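You operate a simulated robot arm through the tools that you are given. There is no shell and no other tool.

You are at the controls of a simulated robot arm. One attempt, no reset.

JOB
Put things in order on the top of the film bench. At the end: the blue memory card from the top of the film bench stands on top of the spool of yellow thread; the spool of green thread stands where the cream cloth weight stood; the cream job card stands where the red carton stood; the red carton stands where the spool of green thread stood; the cream cloth weight from the top of the film bench is on the day sheet on a white board; whatever was shut is shut again. Leave all else as you found it, and nothing knocked over.

The check looks at the end state, three seconds after you hand in, the way a careful person would. Anything else that was tipped, shoved, dropped, spilled or broken makes it a failure. Flat cloth is picked up by pressing the open fingertips on it (5 to 10 N) and closing them slowly along it; thin cloth reads only 2 to 8 mm in the jaws.

ROBOT AND FRAMES
A 6-joint arm with a two-finger parallel gripper, fixed in place. Base frame: the origin is on the floor under the middle of its stand, x ahead of it, y to its left, z up; the work surface is at about z = 800. Units: mm, degrees, N and s.
With the tool pointing down near the work surface it reaches from about 340 to 760 mm from the base axis. Its first joint turns from -66.0 to 66.0 degrees. Payload 2.45 kg.
Tool frame: the origin (TCP) lies between the finger pads and is the grasp point; the fingertips stand 24 mm ahead of it; z points along the fingers, y is the line along which they close. The gripper opens to 68 mm. The fingers are 17 mm wide and 10 mm thick; the gripper's body (40 by 70 mm) begins 41 mm behind the TCP.
Orientation is that of the tool frame in the base frame, as a unit quaternion [w, x, y, z]. With the fingers straight down and closing along the base's y, the tool's x points along the base's -x, its y along +y and its z along -z.

CONTROLS
- The arm moves only by the tool arm_command. Its argument "steps" is a list of rows, each a list of 7 numbers: the shift along the tool's x, y, z in units of 250 mm (1.0 is 250 mm), then the turn, a rotation vector about the tool's x, y, z in units of 45 degrees (1.0 is 45 degrees), then the closure, from 0 (fully open) to 1 (shut). In form: [[tx, ty, tz, wx, wy, wz, jaw], ...]. A call has 1 to 20 rows; each row is the pose to reach, as a shift and turn from the pose commanded when the call began, along the tool's axes at that moment. A call with a number of a shift or a turn outside -1 to 1 is refused whole. Rows are played at 5 a second. More than 50 mm and 8.6 degrees between two rows, or a gripper value outside its range, and nothing of the call is played. A pose out of reach is approached as far as the arm can. The call stops where the force on the tool passes 40 N (or 10 N more than at its start, if that is more) or the arm is blocked; 0.2 s more then pass. The fingers move at their own pace (about 108 mm/s each) and stop on an object; they squeeze with about 25 N. The grip force told is the motor's: it shows also when the fingers shut on nothing. Time passes only in rows, and 0.2 s behind the last, so rows that repeat a pose let the fingers close. It gives the time, the measured TCP pose, the force on the tool (base axes), the opening and the grip force at its end, in the units of the frame above (readings bear some noise), with the torque about the TCP (base axes, N m) and any sound that the robot's microphone picked up.
- Cameras (640 x 400 px; columns grow to the right, rows downward): "scene" is fixed at [156.9, 412.6, 1447.9]; the picture's right is [-0.82, -0.58, 0.00], its down [-0.40, 0.57, -0.72] and it looks along [0.41, -0.59, -0.70] (base axes); focal length 365 px, centre (320, 200). "wrist" rides on the gripper at [84, 11, -75] in the tool frame; the picture's right is [-0.13, 0.99, 0.00], its down [-0.60, -0.08, -0.79] and it looks along [-0.79, -0.10, 0.61] (tool axes); focal length 251 px, centre (320, 200). There is no depth. A picture from a camera that has moved, and an enlarged one, comes with that camera's place and axes in the base frame and with its lens.
- camera(camera): a new picture of that camera. No time passes.
- close_up(camera, box): a new picture of the part [left, top, right, bottom] of that camera's present view, enlarged. No time passes.
- job_done(): hands the job in; it is judged then, once.

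Places have to be worked out from the pictures, the camera data and where the tool is seen. Open the gripper and draw the arm clear of the work before you hand the job in, unless the task says otherwise.

The tools are called after ">>>" by a JSON object that holds its "name" and its "arguments". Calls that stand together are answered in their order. arm_command: Moves the arm, as the interface text tells. Its arguments: {"type":"object","properties":{"steps":{"type":"array"}},"required":["steps"]} The other tools are called the same way: camera (camera) takes a picture; close_up (camera, box) takes an enlarged picture of a part of a camera's view; job_done () hands the job in.

At the start:

```text
t: 0.0
eef_pos: [409.0, 150.9, 1138.3]
tcp_rot: [0.0, 0.001, 1.0, -0.001]
force: [0.6, -0.1, -0.2]
wrist_torque: [0.02, -0.03, -0.01]
opening: 67.8
grasp_force: 0.1
```

scene: 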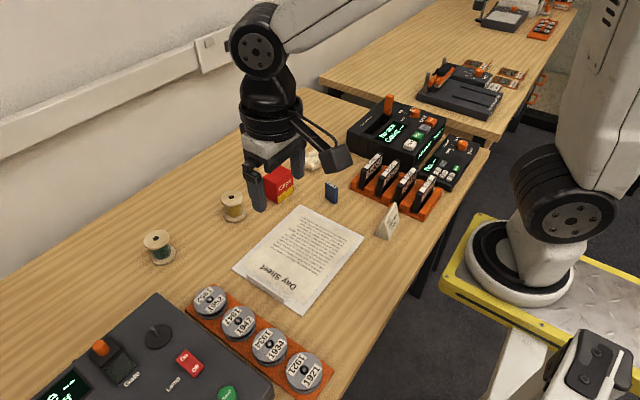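
wrist: 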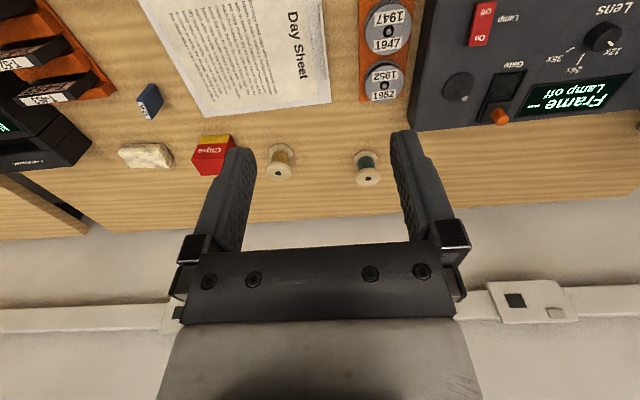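

The starting pictures show the spools, red carton, blue card, cream weight (behind the gripper), job card and day sheet. I'll look closer at each before moving.

>>> {"name": "close_up", "arguments": {"camera": "scene", "box": [220, 130, 420, 255]}}

>>> {"name": "close_up", "arguments": {"camera": "scene", "box": [100, 180, 340, 330]}}

>>> {"name": "close_up", "arguments": {"camera": "wrist", "box": [80, 60, 400, 260]}}

>>> {"name": "close_up", "arguments": {"camera": "scene", "box": [330, 80, 490, 250]}}

```text
3.20 times, centred on (320, 192) of scene
camera zoom: at [156.9, 412.6, 1447.9], right [-0.82, -0.58, 0.0], down [-0.4, 0.57, -0.72], along [0.41, -0.59, -0.7], focal length 1169 px, centre (320, 224)
```

zoom: 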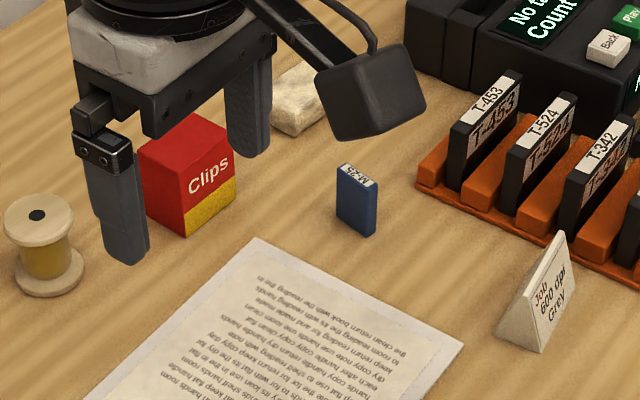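

```text
2.67 times, centred on (220, 255) of scene
camera zoom: at [156.9, 412.6, 1447.9], right [-0.82, -0.58, 0.0], down [-0.4, 0.57, -0.72], along [0.41, -0.59, -0.7], focal length 974 px, centre (587, 53)
```

zoom: 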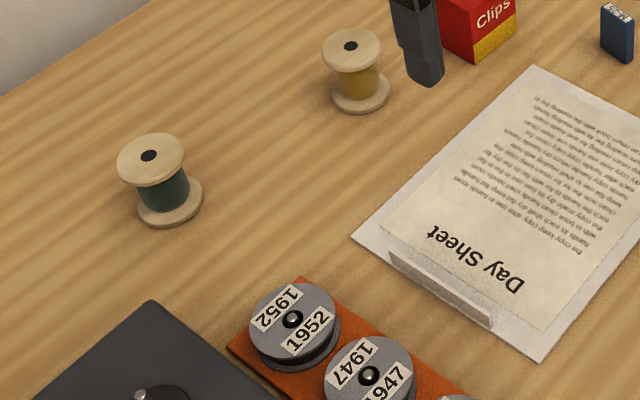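

```text
2.00 times, centred on (240, 160) of wrist
camera zoom: at [324.3, 161.0, 1212.8], right [0.13, 0.99, 0.0], down [0.6, -0.08, 0.79], along [0.79, -0.1, -0.61], focal length 503 px, centre (480, 280)
```

zoom: 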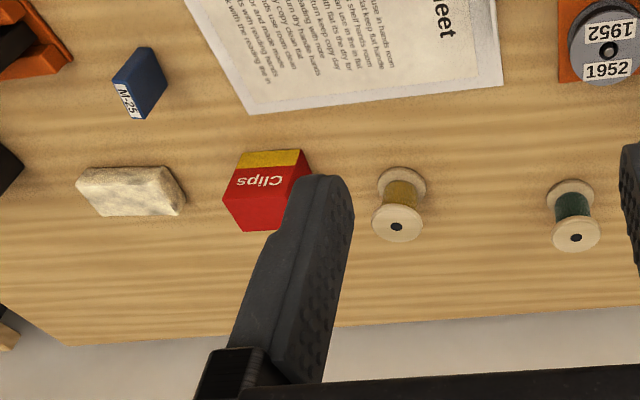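

```text
2.35 times, centred on (410, 165) of scene
camera zoom: at [156.9, 412.6, 1447.9], right [-0.82, -0.58, 0.0], down [-0.4, 0.57, -0.72], along [0.41, -0.59, -0.7], focal length 859 px, centre (108, 282)
```

zoom: 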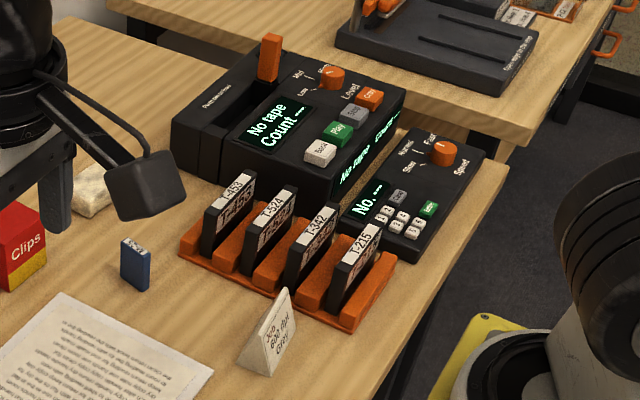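

The pictures put the weight near (643,-259), the carton near (630,-90), the yellow spool near (684,28), the green spool near (717,213), the blue card near (514,-150) and the job card near (352,-144). I move to a central high viewpoint to look again.

>>> {"name": "arm_command", "arguments": {"steps": [[-0.06, -0.14, 0.06, 0, 0, 0, 0], [-0.12, -0.28, 0.12, 0, 0, 0, 0], [-0.18, -0.42, 0.18, 0, 0, 0, 0], [-0.24, -0.56, 0.24, 0, 0, 0, 0], [-0.3, -0.7, 0.3, 0, 0, 0, 0], [-0.36, -0.82, 0.36, 0, 0, 0, 0], [-0.36, -0.82, 0.36, 0, 0, 0, 0]]}}

>>> {"name": "camera", "arguments": {"camera": "wrist"}}

>>> {"name": "camera", "arguments": {"camera": "scene"}}

```text
t: 1.6
eef_pos: [498.3, -56.4, 1051.4]
tcp_rot: [0.0, 0.0, 1.0, 0.0]
force: [-1.4, 0.0, 0.4]
wrist_torque: [0.04, 0.0, 0.01]
opening: 67.9
grasp_force: 0.2
```

```text
taken
camera wrist: at [413.4, -45.9, 1126.5], right [0.13, 0.99, 0.0], down [0.6, -0.08, 0.79], along [0.79, -0.1, -0.61], focal length 251 px, centre (320, 200)
```

wrist: 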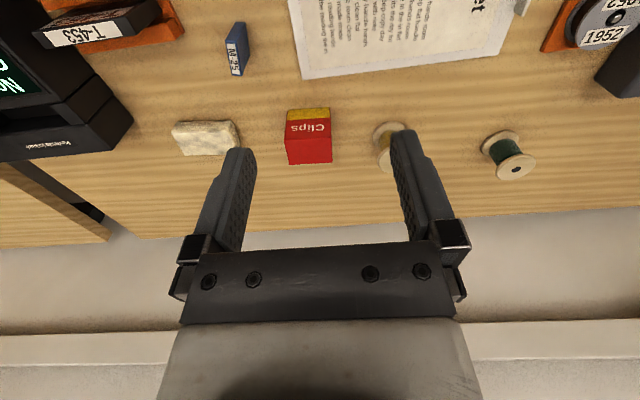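

```text
taken
```

scene: 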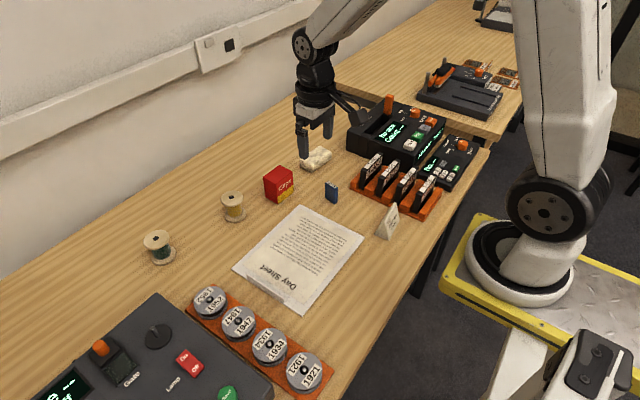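

The whole table is now clear in the scene view. I take close-ups to measure the bases.

>>> {"name": "close_up", "arguments": {"camera": "wrist", "box": [160, 10, 360, 190]}}

>>> {"name": "close_up", "arguments": {"camera": "scene", "box": [250, 130, 410, 240]}}

>>> {"name": "close_up", "arguments": {"camera": "scene", "box": [130, 170, 300, 280]}}

>>> {"name": "close_up", "arguments": {"camera": "wrist", "box": [360, 90, 560, 210]}}

```text
2.22 times, centred on (260, 100) of wrist
camera zoom: at [413.4, -45.9, 1126.5], right [0.13, 0.99, 0.0], down [0.6, -0.08, 0.79], along [0.79, -0.1, -0.61], focal length 559 px, centre (453, 422)
```

zoom: 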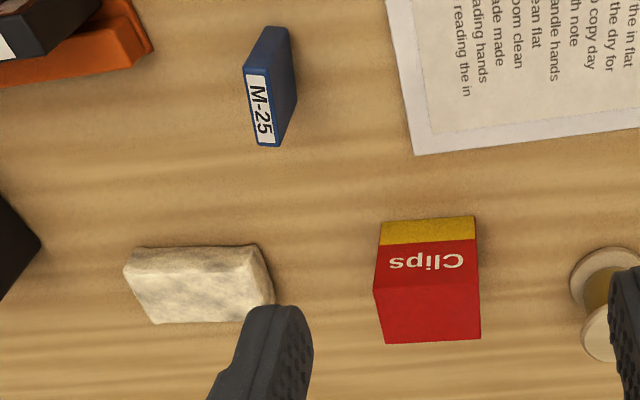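

```text
3.64 times, centred on (330, 185) of scene
camera zoom: at [156.9, 412.6, 1447.9], right [-0.82, -0.58, 0.0], down [-0.4, 0.57, -0.72], along [0.41, -0.59, -0.7], focal length 1328 px, centre (284, 254)
```

zoom: 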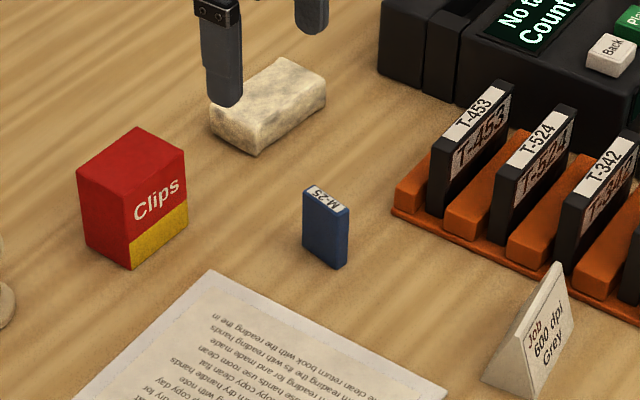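

```text
3.64 times, centred on (215, 225) of scene
camera zoom: at [156.9, 412.6, 1447.9], right [-0.82, -0.58, 0.0], down [-0.4, 0.57, -0.72], along [0.41, -0.59, -0.7], focal length 1328 px, centre (702, 109)
```

zoom: 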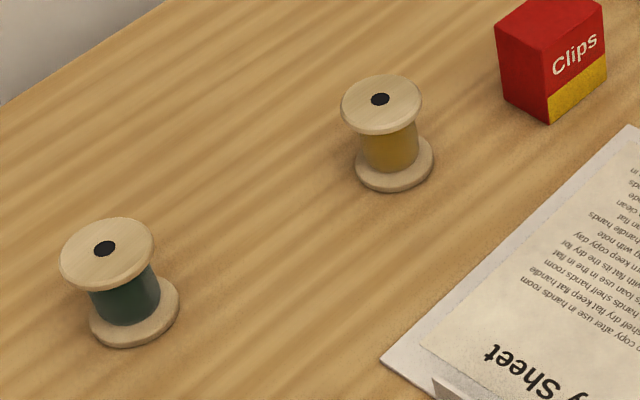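

```text
3.20 times, centred on (460, 150) of wrist
camera zoom: at [413.4, -45.9, 1126.5], right [0.13, 0.99, 0.0], down [0.6, -0.08, 0.79], along [0.79, -0.1, -0.61], focal length 805 px, centre (-128, 360)
```

zoom: 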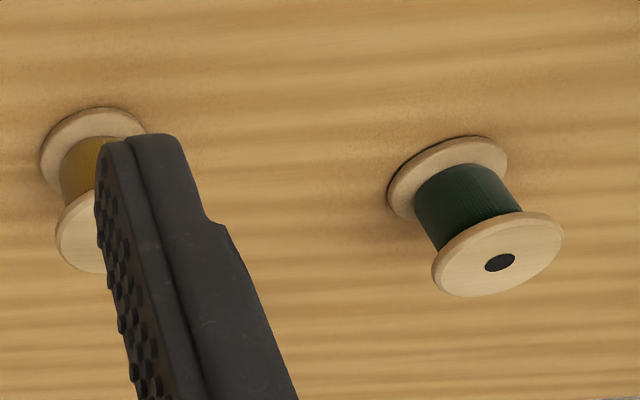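

My scene and wrist estimates agree within a few mm. The weight is about 80×43×22 centred near (637,-250). The carton is about 61×43×60 near (639,-90). The green spool is near (717.5,212), the yellow near (676,34), and the blue card near (517,-147). I move above the weight and turn the jaws by 90°, starting with the first 45°.

>>> {"name": "arm_command", "arguments": {"steps": [[-0.07, -0.097, 0.06, 0, 0, 0.125, 0], [-0.139, -0.194, 0.12, 0, 0, 0.25, 0], [-0.2085, -0.291, 0.18, 0, 0, 0.375, 0], [-0.278, -0.388, 0.24, 0, 0, 0.5, 0], [-0.3475, -0.485, 0.3, 0, 0, 0.625, 0], [-0.417, -0.582, 0.36, 0, 0, 0.75, 0], [-0.4865, -0.679, 0.42, 0, 0, 0.875, 0], [-0.556, -0.776, 0.48, 0, 0, 1.0, 0], [-0.556, -0.776, 0.48, 0, 0, 1.0, 0], [-0.556, -0.776, 0.48, 0, 0, 1.0, 0]]}}

>>> {"name": "arm_command", "arguments": {"steps": [[0, 0, 0, 0, 0, 0.17, 0], [0, 0, 0, 0, 0, 0.34, 0], [0, 0, 0, 0, 0, 0.51, 0], [0, 0, 0, 0, 0, 0.68, 0], [0, 0, 0, 0, 0, 0.85, 0], [0, 0, 0, 0, 0, 1.0, 0], [0, 0, 0, 0, 0, 1.0, 0], [0, 0, 0, 0, 0, 1.0, 0]]}}

>>> {"name": "camera", "arguments": {"camera": "wrist"}}

>>> {"name": "camera", "arguments": {"camera": "scene"}}

```text
t: 3.8
eef_pos: [637.0, -248.8, 928.8]
tcp_rot: [0.0, 0.383, 0.924, 0.0]
force: [0.6, 0.5, 0.1]
wrist_torque: [-0.01, -0.01, 0.01]
opening: 68.1
grasp_force: 0.1
```

```text
t: 5.6
eef_pos: [639.0, -248.7, 927.5]
tcp_rot: [0.0, 0.707, 0.708, 0.001]
force: [-0.2, -0.7, 0.1]
wrist_torque: [-0.01, -0.02, 0.0]
opening: 68.1
grasp_force: 0.0
```

```text
taken
camera wrist: at [648.6, -164.3, 1002.5], right [0.99, -0.13, 0.0], down [-0.08, -0.6, 0.79], along [-0.1, -0.79, -0.61], focal length 251 px, centre (320, 200)
```

wrist: 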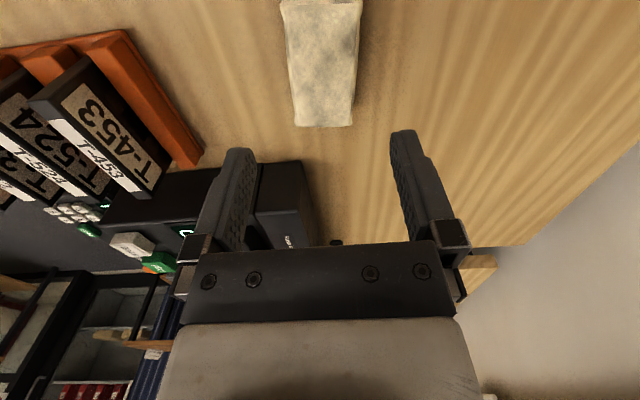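

```text
taken
```

scene: 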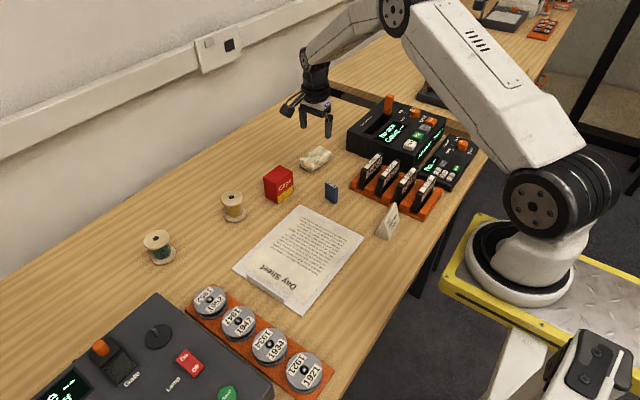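

The weight's top centre reads about (638.5,-250) and its long axis is turned about 6° from base y. I turn the jaws to match, descend to put the tips about 4 mm above the table, then close.

>>> {"name": "arm_command", "arguments": {"steps": [[0, 0, 0.1, 0, 0, 0.07, 0], [-0.003, 0.002, 0.2, 0, 0, 0.14, 0], [-0.006, 0.004, 0.28, 0, 0, 0.14, 0], [-0.006, 0.004, 0.34, 0, 0, 0.14, 0], [-0.006, 0.004, 0.38, 0, 0, 0.14, 0], [-0.006, 0.004, 0.4, 0, 0, 0.14, 0], [-0.006, 0.004, 0.4, 0, 0, 0.14, 0]]}}

>>> {"name": "camera", "arguments": {"camera": "wrist"}}

>>> {"name": "close_up", "arguments": {"camera": "scene", "box": [260, 90, 400, 200]}}

```text
t: 7.2
eef_pos: [637.5, -249.7, 828.2]
tcp_rot: [0.0, 0.745, 0.667, 0.0]
force: [0.4, 0.0, -0.1]
wrist_torque: [0.0, -0.02, -0.01]
opening: 68.1
grasp_force: 0.1
```

```text
taken
camera wrist: at [657.7, -167.4, 903.0], right [0.97, -0.24, 0.0], down [-0.14, -0.59, 0.79], along [-0.19, -0.77, -0.61], focal length 251 px, centre (320, 200)
```

wrist: 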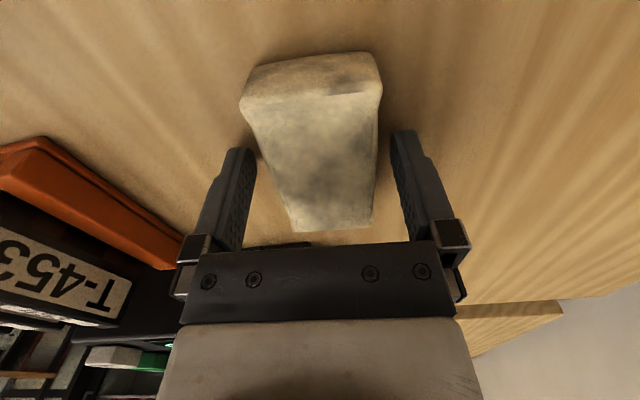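

```text
3.64 times, centred on (330, 145) of scene
camera zoom: at [156.9, 412.6, 1447.9], right [-0.82, -0.58, 0.0], down [-0.4, 0.57, -0.72], along [0.41, -0.59, -0.7], focal length 1328 px, centre (284, 400)
```

zoom: 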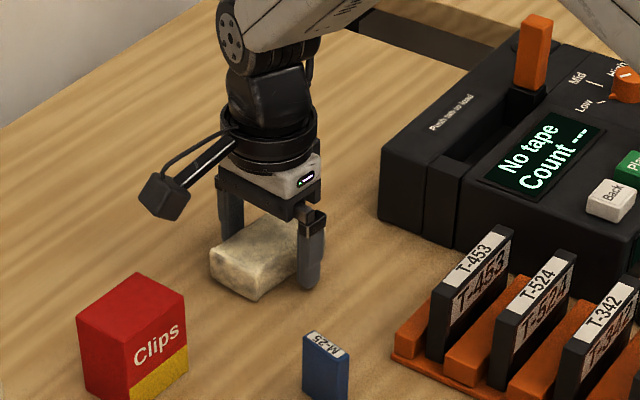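

The fingers straddle the weight about its middle. I close on it.

>>> {"name": "arm_command", "arguments": {"steps": [[0, 0, 0, 0, 0, 0, 0.3], [0, 0, 0, 0, 0, 0, 0.6], [0, 0, 0, 0, 0, 0, 1], [0, 0, 0, 0, 0, 0, 1], [0, 0, 0, 0, 0, 0, 1]]}}

>>> {"name": "camera", "arguments": {"camera": "wrist"}}

```text
t: 8.4
eef_pos: [638.8, -249.9, 827.8]
tcp_rot: [0.0, 0.745, 0.667, 0.0]
force: [2.0, 0.0, 0.1]
wrist_torque: [-0.05, -0.12, 0.02]
opening: 49.9
grasp_force: 25.3
```

```text
taken
camera wrist: at [657.7, -167.4, 903.2], right [0.97, -0.24, 0.0], down [-0.14, -0.59, 0.79], along [-0.19, -0.77, -0.61], focal length 251 px, centre (320, 200)
```

wrist: 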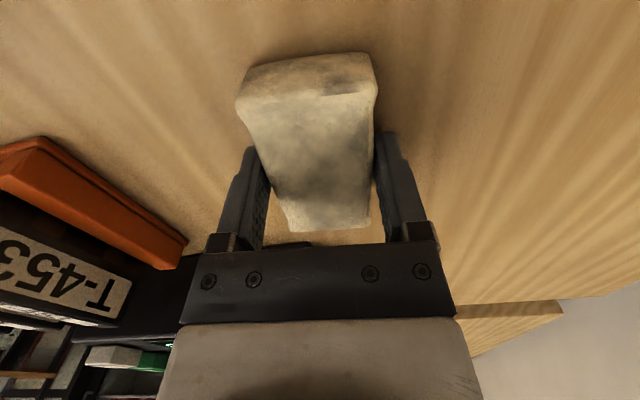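

I have a good grip at 49.9 mm. I lift it straight up by 105 mm.

>>> {"name": "arm_command", "arguments": {"steps": [[0, 0, -0.04, 0, 0, 0, 1], [0, 0, -0.12, 0, 0, 0, 1], [0, 0, -0.2, 0, 0, 0, 1], [0, 0, -0.28, 0, 0, 0, 1], [0, 0, -0.36, 0, 0, 0, 1], [0, 0, -0.42, 0, 0, 0, 1], [0, 0, -0.42, 0, 0, 0, 1]]}}

>>> {"name": "camera", "arguments": {"camera": "scene"}}

>>> {"name": "camera", "arguments": {"camera": "wrist"}}

```text
t: 10.0
eef_pos: [638.9, -250.6, 934.1]
tcp_rot: [-0.001, 0.745, 0.667, 0.0]
force: [0.2, 0.6, -3.3]
wrist_torque: [0.0, 0.0, 0.0]
opening: 50.0
grasp_force: 24.7
```

```text
taken
```

scene: 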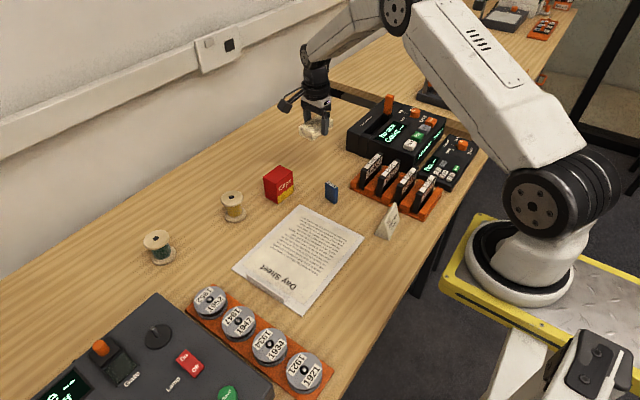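

```text
taken
camera wrist: at [658.0, -168.6, 1008.3], right [0.97, -0.24, 0.0], down [-0.14, -0.59, 0.79], along [-0.19, -0.77, -0.61], focal length 251 px, centre (320, 200)
```

wrist: 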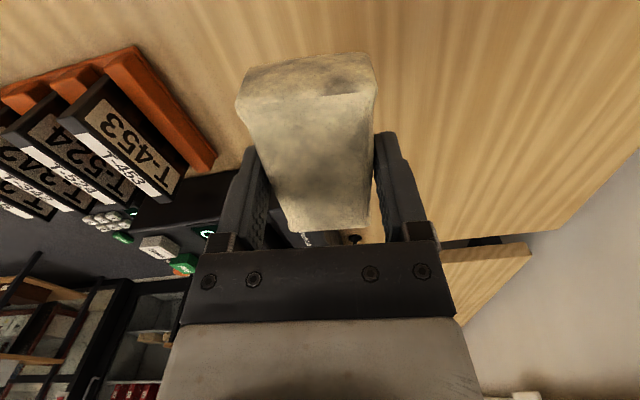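

The weight is held (3.3 N). Now I carry it at height to above the day sheet, near (480,18).

>>> {"name": "arm_command", "arguments": {"steps": [[0.1, -0.075, 0, 0, 0, 0, 1], [0.2, -0.15, 0, 0, 0, 0, 1], [0.3, -0.225, 0, 0, 0, 0, 1], [0.4, -0.3, 0, 0, 0, 0, 1], [0.5, -0.375, 0, 0, 0, 0, 1], [0.6, -0.45, 0, 0, 0, 0, 1], [0.7, -0.525, 0, 0, 0, 0, 1], [0.8, -0.6, 0, 0, 0, 0, 1], [0.9, -0.675, 0, 0, 0, 0, 1], [0.995, -0.75, 0, 0, 0, 0, 1], [0.995, -0.75, 0, 0, 0, 0, 1]]}}

>>> {"name": "camera", "arguments": {"camera": "scene"}}

>>> {"name": "camera", "arguments": {"camera": "wrist"}}

```text
t: 12.4
eef_pos: [478.1, 19.1, 933.0]
tcp_rot: [-0.001, 0.745, 0.667, 0.0]
force: [-0.7, 0.5, -3.9]
wrist_torque: [0.01, 0.02, 0.02]
opening: 50.0
grasp_force: 25.1
```

```text
taken
```

scene: 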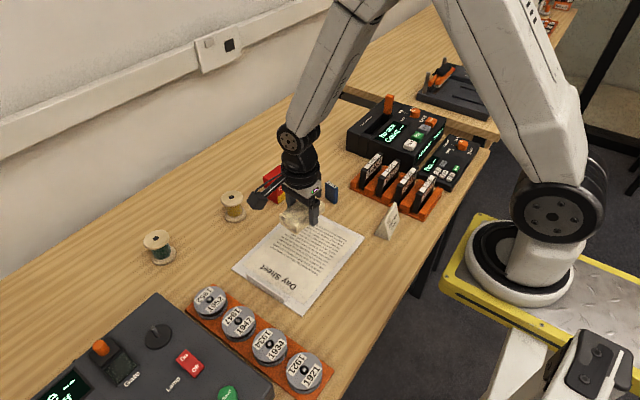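

```text
taken
camera wrist: at [498.3, 101.0, 1008.0], right [0.97, -0.24, 0.0], down [-0.15, -0.59, 0.79], along [-0.19, -0.77, -0.61], focal length 251 px, centre (320, 200)
```

wrist: 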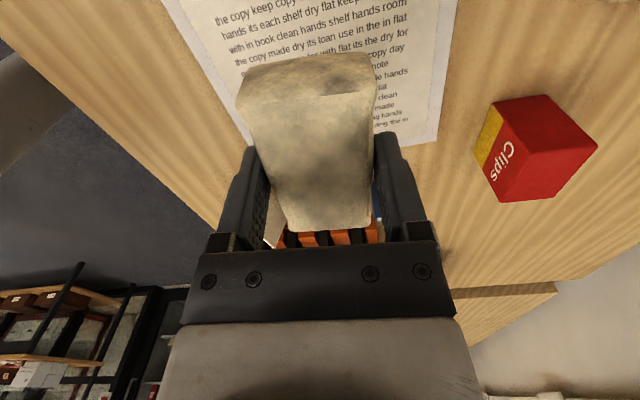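

It hangs over the middle of the sheet. I lower it in decreasing steps to just above the board.

>>> {"name": "arm_command", "arguments": {"steps": [[0, 0, 0.1, 0, 0, 0, 1], [0, 0, 0.2, 0, 0, 0, 1], [0, 0, 0.28, 0, 0, 0, 1], [0, 0, 0.34, 0, 0, 0, 1], [0, 0, 0.38, 0, 0, 0, 1], [0, 0, 0.392, 0, 0, 0, 1], [0, 0, 0.392, 0, 0, 0, 1]]}}

>>> {"name": "close_up", "arguments": {"camera": "scene", "box": [220, 170, 380, 320]}}

```text
t: 14.0
eef_pos: [479.2, 17.3, 834.6]
tcp_rot: [-0.001, 0.746, 0.666, 0.0]
force: [-0.4, -0.3, -4.1]
wrist_torque: [0.02, 0.01, -0.01]
opening: 49.8
grasp_force: 25.0
```

```text
2.67 times, centred on (300, 245) of scene
camera zoom: at [157.0, 412.6, 1447.9], right [-0.82, -0.58, 0.0], down [-0.4, 0.57, -0.72], along [0.41, -0.59, -0.7], focal length 974 px, centre (373, 80)
```

zoom: 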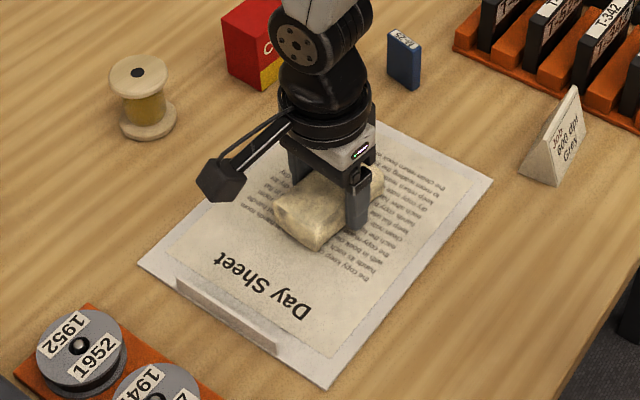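

No contact yet. I lower it 1 mm at a time and watch the force.

>>> {"name": "arm_command", "arguments": {"steps": [[0, 0, 0.004, 0, 0, 0, 1], [0, 0, 0.008, 0, 0, 0, 1], [0, 0, 0.008, 0, 0, 0, 1]]}}

>>> {"name": "arm_command", "arguments": {"steps": [[0, 0, 0.004, 0, 0, 0, 1], [0, 0, 0.008, 0, 0, 0, 1], [0, 0, 0.008, 0, 0, 0, 1]]}}

```text
t: 14.8
eef_pos: [480.0, 18.6, 832.2]
tcp_rot: [0.0, 0.745, 0.667, 0.0]
force: [1.5, 0.0, -3.3]
wrist_torque: [0.0, 0.0, 0.02]
opening: 49.8
grasp_force: 25.2
```

```text
t: 15.6
eef_pos: [480.5, 17.3, 833.0]
tcp_rot: [0.0, 0.745, 0.667, 0.001]
force: [-7.3, 0.0, 31.1]
wrist_torque: [-0.05, 0.36, 0.03]
opening: 49.9
grasp_force: 24.7
```

Contact shows at about 831 (31 N). I ease up 1.5 mm, open, and lift straight out.

>>> {"name": "arm_command", "arguments": {"steps": [[0, 0, -0.006, 0, 0, 0, 1], [0, 0, -0.006, 0, 0, 0, 0.5], [0, 0, -0.006, 0, 0, 0, 0], [0, 0, -0.006, 0, 0, 0, 0], [0, 0, -0.03, 0, 0, 0, 0], [0, 0, -0.1, 0, 0, 0, 0], [0, 0, -0.2, 0, 0, 0, 0], [0, 0, -0.32, 0, 0, 0, 0], [0, 0, -0.44, 0, 0, 0, 0], [0, 0, -0.44, 0, 0, 0, 0]]}}

>>> {"name": "camera", "arguments": {"camera": "scene"}}

>>> {"name": "camera", "arguments": {"camera": "wrist"}}

```text
t: 17.8
eef_pos: [478.9, 16.6, 940.7]
tcp_rot: [0.0, 0.745, 0.667, 0.0]
force: [-1.2, 0.2, 0.5]
wrist_torque: [0.02, 0.0, -0.01]
opening: 67.7
grasp_force: 0.0
```

```text
taken
```

scene: 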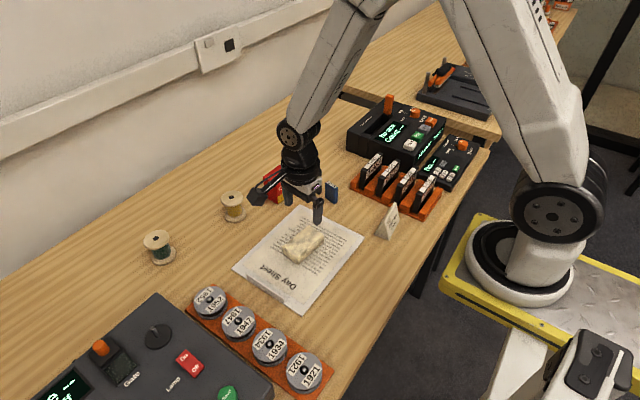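

```text
taken
camera wrist: at [498.4, 99.8, 1015.6], right [0.97, -0.24, 0.0], down [-0.14, -0.59, 0.79], along [-0.19, -0.77, -0.61], focal length 251 px, centre (320, 200)
```

wrist: 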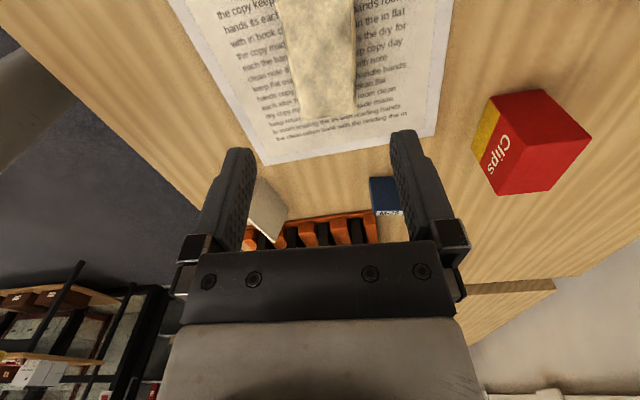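

The weight lies on the sheet, which hasn't moved. Next I go to a hover above the green spool near (717,212).

>>> {"name": "arm_command", "arguments": {"steps": [[0.11, 0.1076, 0, 0, 0, 0, 0], [0.22, 0.215, 0, 0, 0, 0, 0], [0.33, 0.323, 0, 0, 0, 0, 0], [0.44, 0.4305, 0, 0, 0, 0, 0], [0.55, 0.538, 0, 0, 0, 0, 0], [0.66, 0.6457, 0, 0, 0, 0, 0], [0.77, 0.753, 0, 0, 0, 0, 0], [0.879, 0.861, 0, 0, 0, 0, 0], [0.879, 0.861, 0, 0, 0, 0, 0], [0.879, 0.861, 0, 0, 0, 0, 0]]}}

>>> {"name": "camera", "arguments": {"camera": "wrist"}}

>>> {"name": "camera", "arguments": {"camera": "scene"}}

```text
t: 20.0
eef_pos: [719.2, 213.5, 943.5]
tcp_rot: [0.0, 0.745, 0.667, 0.0]
force: [0.3, -0.3, 0.0]
wrist_torque: [0.0, -0.01, -0.02]
opening: 67.6
grasp_force: 0.0
```

```text
taken
camera wrist: at [738.7, 294.5, 1017.8], right [0.97, -0.24, 0.0], down [-0.14, -0.59, 0.79], along [-0.19, -0.77, -0.61], focal length 251 px, centre (320, 200)
```

wrist: 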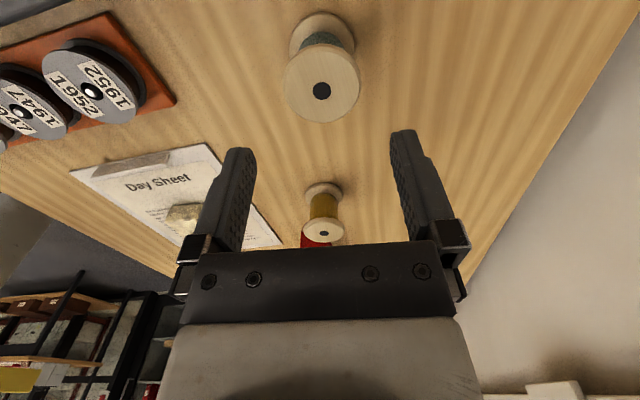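

```text
taken
```

scene: 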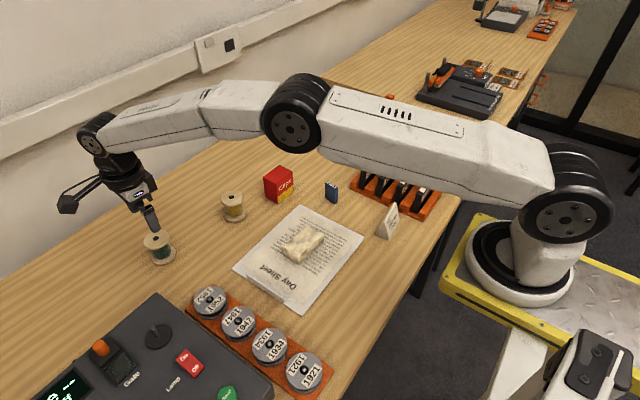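

The hole in the spool's top reads (718.9,211.1), right under the tool. I descend so the tips are about 5 mm above the table, around both flanges.

>>> {"name": "arm_command", "arguments": {"steps": [[-0.002, 0, 0.1, 0, 0, 0, 0], [-0.003, 0, 0.2, 0, 0, 0, 0], [-0.003, 0, 0.28, 0, 0, 0, 0], [-0.003, 0, 0.36, 0, 0, 0, 0], [-0.003, 0, 0.42, 0, 0, 0, 0], [-0.003, 0, 0.452, 0, 0, 0, 0], [-0.003, 0, 0.452, 0, 0, 0, 0]]}}

>>> {"name": "camera", "arguments": {"camera": "wrist"}}

>>> {"name": "close_up", "arguments": {"camera": "scene", "box": [80, 170, 240, 290]}}

```text
t: 21.6
eef_pos: [717.9, 211.7, 829.2]
tcp_rot: [0.0, 0.744, 0.668, 0.0]
force: [0.7, 0.1, 0.7]
wrist_torque: [0.02, -0.04, 0.02]
opening: 67.9
grasp_force: 0.0
```

```text
taken
camera wrist: at [737.7, 292.9, 904.1], right [0.97, -0.24, 0.0], down [-0.14, -0.59, 0.79], along [-0.19, -0.77, -0.61], focal length 251 px, centre (320, 200)
```

wrist: 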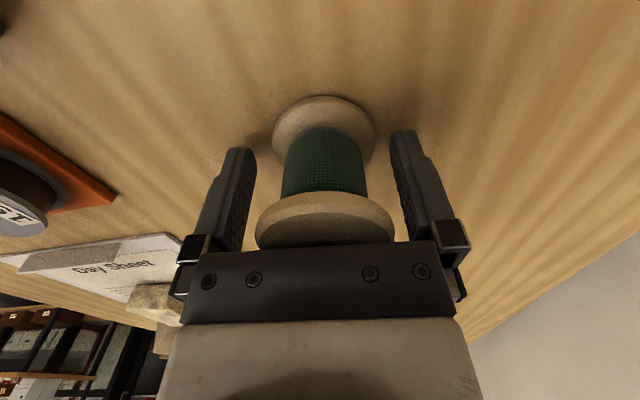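

```text
3.33 times, centred on (160, 230) of scene
camera zoom: at [156.9, 412.6, 1447.9], right [-0.82, -0.58, 0.0], down [-0.4, 0.57, -0.72], along [0.41, -0.59, -0.7], focal length 1217 px, centre (853, 100)
```

zoom: 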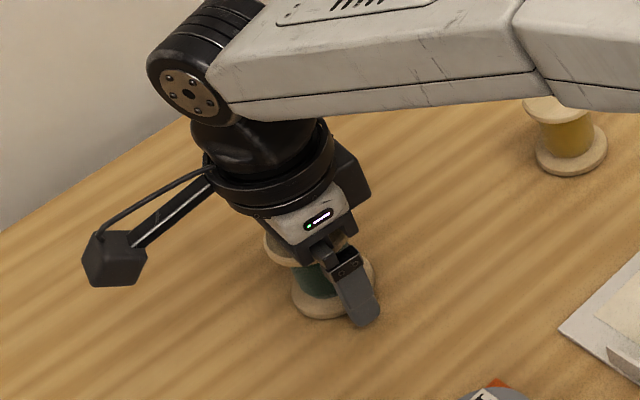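

The spool sits centred between the fingers. I close gently.

>>> {"name": "arm_command", "arguments": {"steps": [[0, 0, 0, 0, 0, 0, 0.15], [0, 0, 0, 0, 0, 0, 0.25], [0, 0, 0, 0, 0, 0, 0.6], [0, 0, 0, 0, 0, 0, 1], [0, 0, 0, 0, 0, 0, 1]]}}

>>> {"name": "camera", "arguments": {"camera": "wrist"}}

```text
t: 22.8
eef_pos: [718.9, 210.6, 829.5]
tcp_rot: [0.0, 0.745, 0.667, 0.001]
force: [-0.5, -0.7, 0.5]
wrist_torque: [0.03, -0.02, 0.02]
opening: 50.4
grasp_force: 25.1
```

```text
taken
camera wrist: at [737.7, 292.9, 904.3], right [0.97, -0.24, 0.0], down [-0.14, -0.59, 0.79], along [-0.19, -0.77, -0.61], focal length 251 px, centre (320, 200)
```

wrist: 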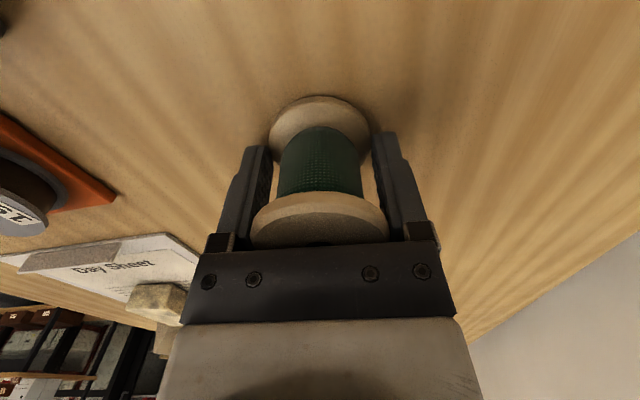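

The spool is held at 50.4 mm. I lift it 110 mm and start across.

>>> {"name": "arm_command", "arguments": {"steps": [[0, 0, -0.04, 0, 0, 0, 1], [0, 0, -0.12, 0, 0, 0, 1], [0, 0, -0.22, 0, 0, 0, 1], [0, 0, -0.32, 0, 0, 0, 1], [0, 0, -0.4, 0, 0, 0, 1], [0, 0, -0.44, 0, 0, 0, 1], [0, 0, -0.44, 0, 0, 0, 1]]}}

>>> {"name": "arm_command", "arguments": {"steps": [[-0.1336, -0.0076, 0, 0, 0, 0, 1], [-0.2671, -0.0153, 0, 0, 0, 0, 1], [-0.4007, -0.0229, 0, 0, 0, 0, 1], [-0.5343, -0.0306, 0, 0, 0, 0, 1], [-0.6679, -0.0382, 0, 0, 0, 0, 1], [-0.8014, -0.0459, 0, 0, 0, 0, 1], [-0.935, -0.0535, 0, 0, 0, 0, 1]]}}

>>> {"name": "arm_command", "arguments": {"steps": [[-0.1336, -0.0076, 0, 0, 0, 0, 1], [-0.2671, -0.0153, 0, 0, 0, 0, 1], [-0.4007, -0.0229, 0, 0, 0, 0, 1], [-0.5343, -0.0306, 0, 0, 0, 0, 1], [-0.6679, -0.0382, 0, 0, 0, 0, 1], [-0.8014, -0.0459, 0, 0, 0, 0, 1], [-0.935, -0.0535, 0, 0, 0, 0, 1], [-0.935, -0.0535, 0, 0, 0, 0, 1], [-0.935, -0.0535, 0, 0, 0, 0, 1]]}}

>>> {"name": "camera", "arguments": {"camera": "wrist"}}

>>> {"name": "camera", "arguments": {"camera": "scene"}}

```text
t: 24.4
eef_pos: [716.7, 211.6, 938.0]
tcp_rot: [0.0, 0.745, 0.667, 0.0]
force: [0.2, -0.5, -0.3]
wrist_torque: [-0.02, 0.0, -0.01]
opening: 50.2
grasp_force: 24.7
```

```text
t: 26.0
eef_pos: [677.8, -19.3, 939.1]
tcp_rot: [0.0, 0.745, 0.668, 0.0]
force: [-0.5, -0.5, -0.9]
wrist_torque: [0.01, 0.0, 0.03]
opening: 50.0
grasp_force: 24.8
```

```text
t: 28.0
eef_pos: [639.7, -249.5, 937.0]
tcp_rot: [-0.001, 0.745, 0.668, 0.0]
force: [0.5, -0.3, -0.8]
wrist_torque: [0.01, -0.01, 0.04]
opening: 50.3
grasp_force: 24.5
```

```text
taken
camera wrist: at [659.3, -167.6, 1012.7], right [0.97, -0.24, 0.0], down [-0.14, -0.59, 0.79], along [-0.19, -0.77, -0.61], focal length 251 px, centre (320, 200)
```

wrist: 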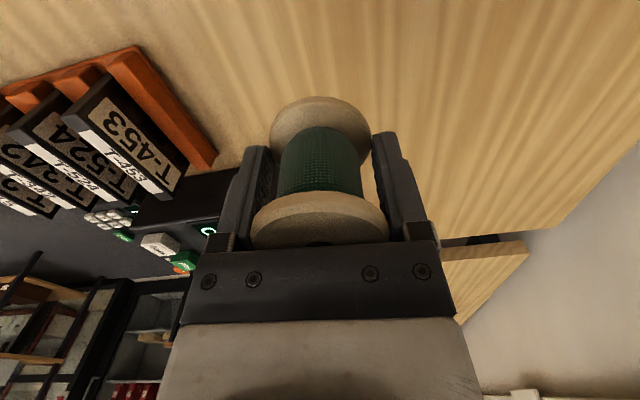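

```text
taken
```

scene: 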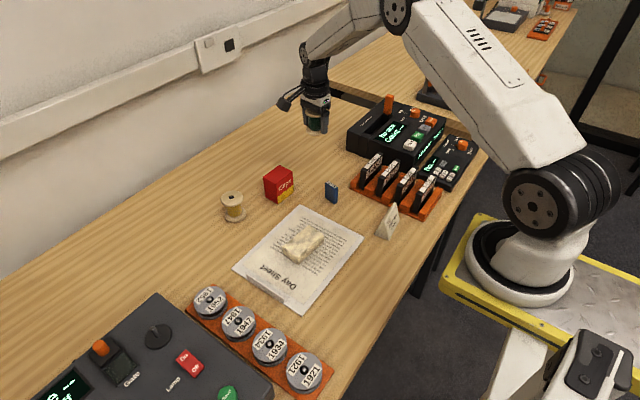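

The spool is over the weight's old place (639,-250). I lower to about 1 mm above the table.

>>> {"name": "arm_command", "arguments": {"steps": [[0, 0, 0.1, 0, 0, 0, 1], [0, 0, 0.2, 0, 0, 0, 1], [0, 0, 0.28, 0, 0, 0, 1], [0, 0, 0.35, 0, 0, 0, 1], [0, 0, 0.4, 0, 0, 0, 1], [0, 0, 0.425, 0, 0, 0, 1], [0, 0, 0.425, 0, 0, 0, 1]]}}

>>> {"name": "arm_command", "arguments": {"steps": [[0, 0, 0.004, 0, 0, 0, 1], [0, 0, 0.008, 0, 0, 0, 1], [0, 0, 0.008, 0, 0, 0, 1]]}}

```text
t: 29.6
eef_pos: [640.4, -250.3, 830.9]
tcp_rot: [0.0, 0.745, 0.667, 0.0]
force: [0.7, -0.2, -0.1]
wrist_torque: [0.03, -0.01, -0.01]
opening: 49.9
grasp_force: 25.0
```

```text
t: 30.4
eef_pos: [639.6, -248.9, 830.0]
tcp_rot: [0.0, 0.745, 0.667, 0.0]
force: [0.9, 0.0, 0.2]
wrist_torque: [0.01, 0.0, 0.0]
opening: 50.1
grasp_force: 25.2
```

Still no contact force. I go down another 1 to 2 mm.

>>> {"name": "arm_command", "arguments": {"steps": [[0, 0, 0.004, 0, 0, 0, 1], [0, 0, 0.004, 0, 0, 0, 1]]}}

>>> {"name": "close_up", "arguments": {"camera": "scene", "box": [270, 90, 370, 180]}}

```text
t: 31.0
eef_pos: [640.3, -250.1, 829.1]
tcp_rot: [0.0, 0.745, 0.667, 0.0]
force: [-2.7, -0.5, 9.5]
wrist_torque: [0.02, 0.12, 0.02]
opening: 50.1
grasp_force: 25.3
```

```text
4.44 times, centred on (320, 135) of scene
camera zoom: at [156.6, 412.7, 1447.9], right [-0.82, -0.58, 0.0], down [-0.4, 0.57, -0.72], along [0.41, -0.59, -0.7], focal length 1623 px, centre (320, 489)
```

zoom: 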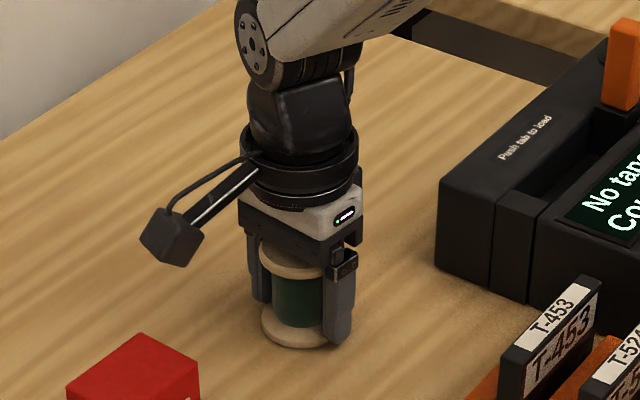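

It touches the table (9.5 N). I open and lift straight away.

>>> {"name": "arm_command", "arguments": {"steps": [[0, 0, -0.002, 0, 0, 0, 0.6], [0, 0, -0.002, 0, 0, 0, 0.2], [0, 0, -0.002, 0, 0, 0, 0], [0, 0, -0.002, 0, 0, 0, 0], [0, 0, -0.03, 0, 0, 0, 0], [0, 0, -0.1, 0, 0, 0, 0], [0, 0, -0.2, 0, 0, 0, 0], [0, 0, -0.32, 0, 0, 0, 0], [0, 0, -0.44, 0, 0, 0, 0], [0, 0, -0.44, 0, 0, 0, 0]]}}

>>> {"name": "camera", "arguments": {"camera": "wrist"}}

>>> {"name": "camera", "arguments": {"camera": "scene"}}

```text
t: 33.2
eef_pos: [637.9, -249.0, 939.2]
tcp_rot: [0.0, 0.745, 0.667, 0.0]
force: [-0.7, -0.2, 0.4]
wrist_torque: [0.02, 0.01, -0.05]
opening: 68.0
grasp_force: 0.0
```

```text
taken
camera wrist: at [658.0, -167.9, 1013.4], right [0.97, -0.24, 0.0], down [-0.14, -0.59, 0.79], along [-0.19, -0.77, -0.61], focal length 251 px, centre (320, 200)
```

wrist: 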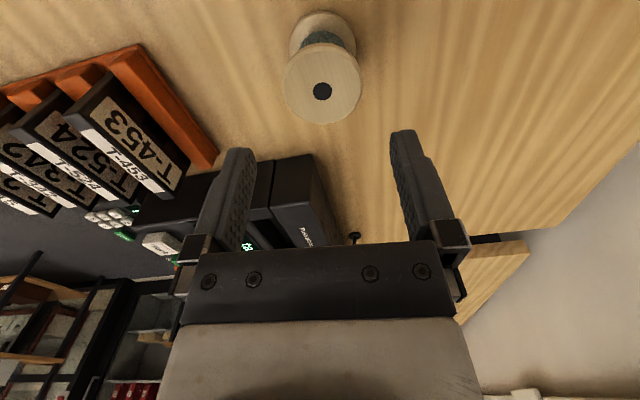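

```text
taken
```

scene: 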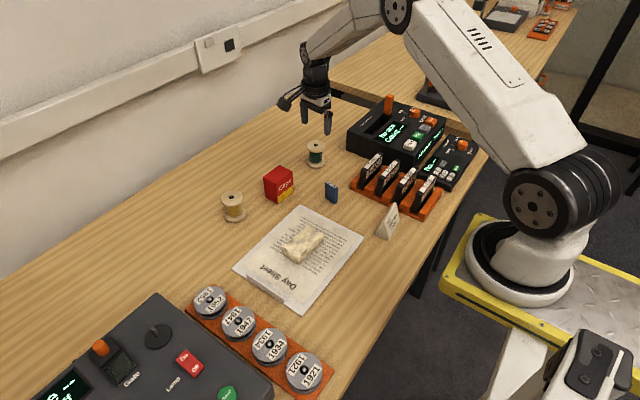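

The green spool stands upright at the weight's old place. I now hover over the red carton near (639,-90) and trim the yaw by 3°.

>>> {"name": "arm_command", "arguments": {"steps": [[0.127, -0.0132, 0, 0, 0, -0.014, 0], [0.2544, -0.0264, 0, 0, 0, -0.028, 0], [0.3816, -0.0396, 0, 0, 0, -0.042, 0], [0.5088, -0.0528, 0, 0, 0, -0.056, 0], [0.636, -0.066, 0, 0, 0, -0.07, 0], [0.636, -0.066, 0, 0, 0, -0.07, 0], [0.636, -0.066, 0, 0, 0, -0.07, 0]]}}

>>> {"name": "camera", "arguments": {"camera": "wrist"}}

>>> {"name": "close_up", "arguments": {"camera": "wrist", "box": [220, 0, 420, 130]}}

>>> {"name": "close_up", "arguments": {"camera": "scene", "box": [230, 110, 400, 240]}}

```text
t: 34.8
eef_pos: [642.3, -91.5, 938.7]
tcp_rot: [0.0, 0.727, 0.687, 0.0]
force: [-0.6, 0.6, 1.2]
wrist_torque: [0.02, 0.01, 0.01]
opening: 68.1
grasp_force: 0.1
```

```text
taken
camera wrist: at [656.6, -8.8, 1013.0], right [0.98, -0.18, 0.0], down [-0.11, -0.6, 0.79], along [-0.15, -0.78, -0.61], focal length 251 px, centre (320, 200)
```

wrist: 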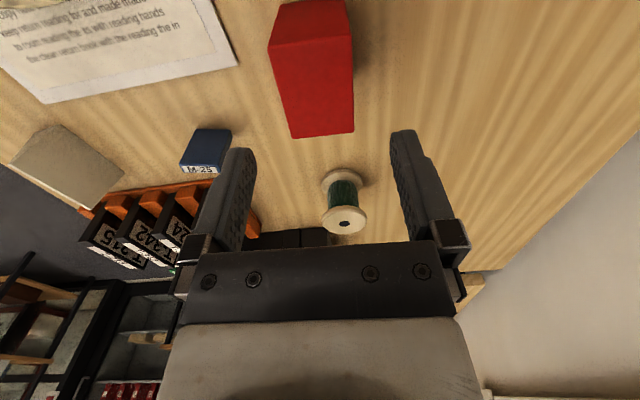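

```text
3.08 times, centred on (320, 65) of wrist
camera zoom: at [656.6, -8.8, 1013.0], right [0.98, -0.18, 0.0], down [-0.11, -0.6, 0.79], along [-0.15, -0.78, -0.61], focal length 774 px, centre (320, 615)
```

zoom: 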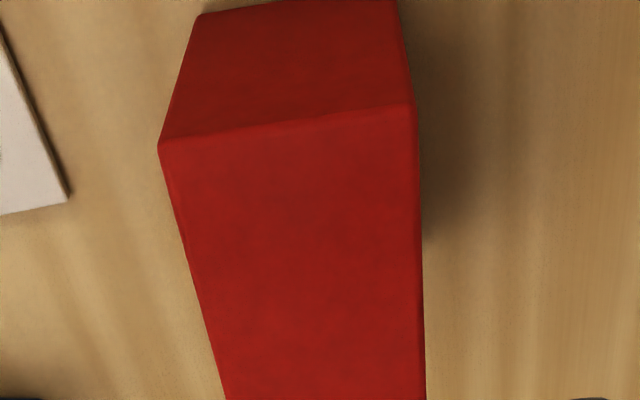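

```text
3.08 times, centred on (315, 175) of scene
camera zoom: at [156.9, 412.7, 1447.9], right [-0.82, -0.58, 0.0], down [-0.4, 0.57, -0.72], along [0.41, -0.59, -0.7], focal length 1124 px, centre (335, 277)
```

zoom: 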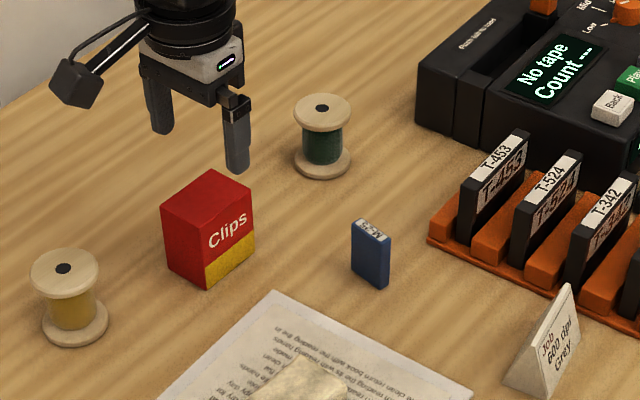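

The carton's top centre is near (639.4,-89.6) and its top is at about 870. I trim by 2 mm and descend to TCP z≈842.

>>> {"name": "arm_command", "arguments": {"steps": [[0.004, -0.003, 0.1, 0, 0, 0, 0], [0.007, -0.007, 0.2, 0, 0, 0, 0], [0.007, -0.007, 0.28, 0, 0, 0, 0], [0.007, -0.007, 0.34, 0, 0, 0, 0], [0.007, -0.007, 0.384, 0, 0, 0, 0], [0.007, -0.007, 0.384, 0, 0, 0, 0]]}}

>>> {"name": "camera", "arguments": {"camera": "wrist"}}

>>> {"name": "close_up", "arguments": {"camera": "scene", "box": [220, 130, 340, 230]}}

```text
t: 36.2
eef_pos: [640.2, -89.1, 842.2]
tcp_rot: [0.0, 0.727, 0.687, 0.0]
force: [-0.6, -0.6, 0.1]
wrist_torque: [0.02, -0.01, -0.04]
opening: 68.1
grasp_force: 0.1
```

```text
taken
camera wrist: at [655.3, -6.0, 917.2], right [0.98, -0.18, 0.0], down [-0.11, -0.6, 0.79], along [-0.15, -0.78, -0.61], focal length 251 px, centre (320, 200)
```

wrist: 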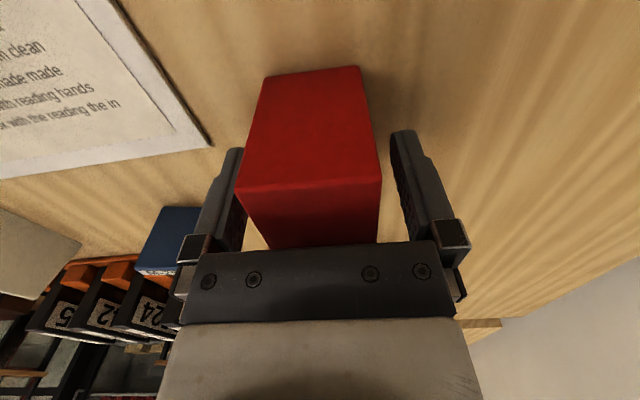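

```text
4.00 times, centred on (280, 180) of scene
camera zoom: at [156.9, 412.6, 1447.9], right [-0.82, -0.58, 0.0], down [-0.4, 0.57, -0.72], along [0.41, -0.59, -0.7], focal length 1461 px, centre (480, 280)
```

zoom: 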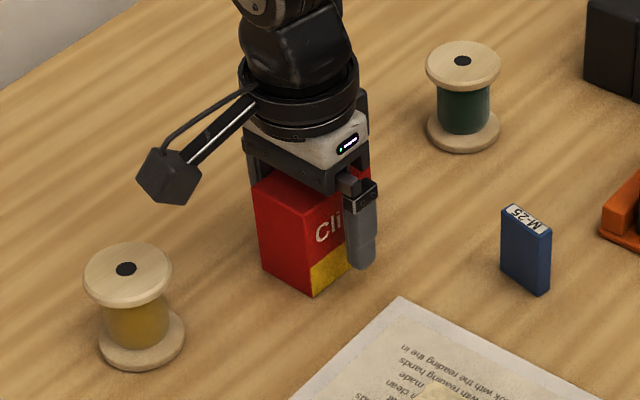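

The carton sits between the fingers with clearance above it. I close.

>>> {"name": "arm_command", "arguments": {"steps": [[0, 0, 0, 0, 0, 0, 0.2], [0, 0, 0, 0, 0, 0, 0.35], [0, 0, 0, 0, 0, 0, 0.6], [0, 0, 0, 0, 0, 0, 1], [0, 0, 0, 0, 0, 0, 1]]}}

>>> {"name": "camera", "arguments": {"camera": "wrist"}}

```text
t: 37.4
eef_pos: [641.0, -88.7, 841.4]
tcp_rot: [0.0, 0.726, 0.687, 0.0]
force: [-0.2, -0.2, 0.0]
wrist_torque: [-0.02, -0.02, 0.02]
opening: 44.9
grasp_force: 24.8
```

```text
taken
camera wrist: at [655.2, -6.0, 917.4], right [0.98, -0.18, 0.0], down [-0.11, -0.6, 0.79], along [-0.15, -0.78, -0.61], focal length 251 px, centre (320, 200)
```

wrist: 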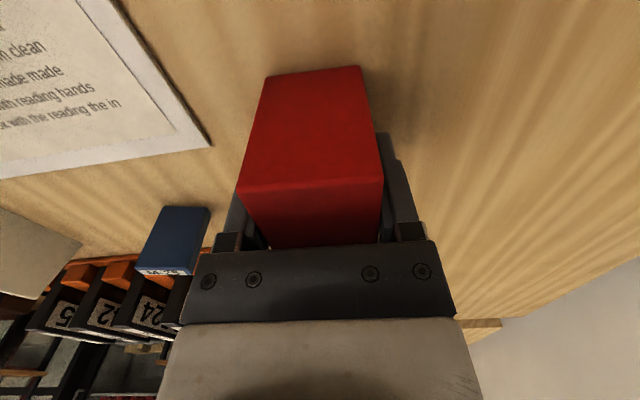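

The grip is firm at 44.9 mm. I lift 110 mm and carry it to the green spool's old place at (719,211.5).

>>> {"name": "arm_command", "arguments": {"steps": [[0, 0, -0.04, 0, 0, 0, 1], [0, 0, -0.12, 0, 0, 0, 1], [0, 0, -0.22, 0, 0, 0, 1], [0, 0, -0.32, 0, 0, 0, 1], [0, 0, -0.4, 0, 0, 0, 1], [0, 0, -0.44, 0, 0, 0, 1], [0, 0, -0.44, 0, 0, 0, 1]]}}

>>> {"name": "arm_command", "arguments": {"steps": [[0.1218, 0.0249, 0, 0, 0, 0, 1], [0.2436, 0.0498, 0, 0, 0, 0, 1], [0.3654, 0.0748, 0, 0, 0, 0, 1], [0.4872, 0.0997, 0, 0, 0, 0, 1], [0.609, 0.1246, 0, 0, 0, 0, 1]]}}

>>> {"name": "arm_command", "arguments": {"steps": [[0.1218, 0.0249, 0, 0, 0, 0, 1], [0.2436, 0.0498, 0, 0, 0, 0, 1], [0.3654, 0.0748, 0, 0, 0, 0, 1], [0.4872, 0.0997, 0, 0, 0, 0, 1], [0.609, 0.1246, 0, 0, 0, 0, 1], [0.609, 0.1246, 0, 0, 0, 0, 1], [0.609, 0.1246, 0, 0, 0, 0, 1]]}}

>>> {"name": "camera", "arguments": {"camera": "wrist"}}

>>> {"name": "camera", "arguments": {"camera": "scene"}}

```text
t: 39.0
eef_pos: [639.3, -89.2, 952.7]
tcp_rot: [0.0, 0.726, 0.687, 0.0]
force: [1.5, -0.2, -0.5]
wrist_torque: [0.03, -0.03, -0.03]
opening: 44.7
grasp_force: 25.3
```

```text
t: 40.2
eef_pos: [678.2, 63.1, 953.2]
tcp_rot: [0.0, 0.727, 0.687, 0.001]
force: [-0.3, 0.9, -0.2]
wrist_torque: [0.0, -0.02, -0.01]
opening: 44.5
grasp_force: 25.1
```

```text
t: 41.8
eef_pos: [719.4, 211.8, 952.9]
tcp_rot: [0.0, 0.727, 0.687, 0.0]
force: [0.3, -0.1, -0.3]
wrist_torque: [0.0, -0.03, -0.01]
opening: 44.6
grasp_force: 25.3
```

```text
taken
camera wrist: at [734.2, 295.0, 1027.6], right [0.98, -0.18, 0.0], down [-0.11, -0.6, 0.79], along [-0.15, -0.78, -0.61], focal length 251 px, centre (320, 200)
```

wrist: 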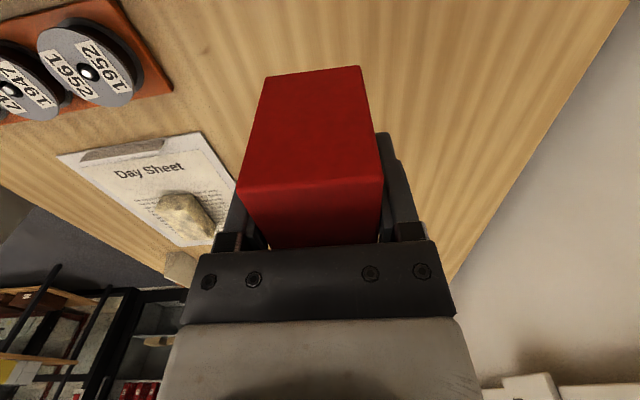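

```text
taken
```

scene: 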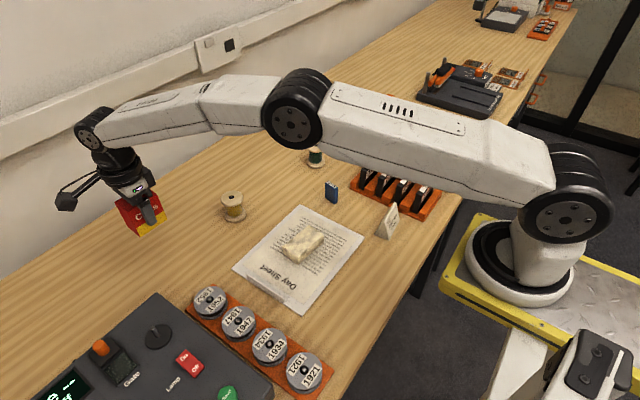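

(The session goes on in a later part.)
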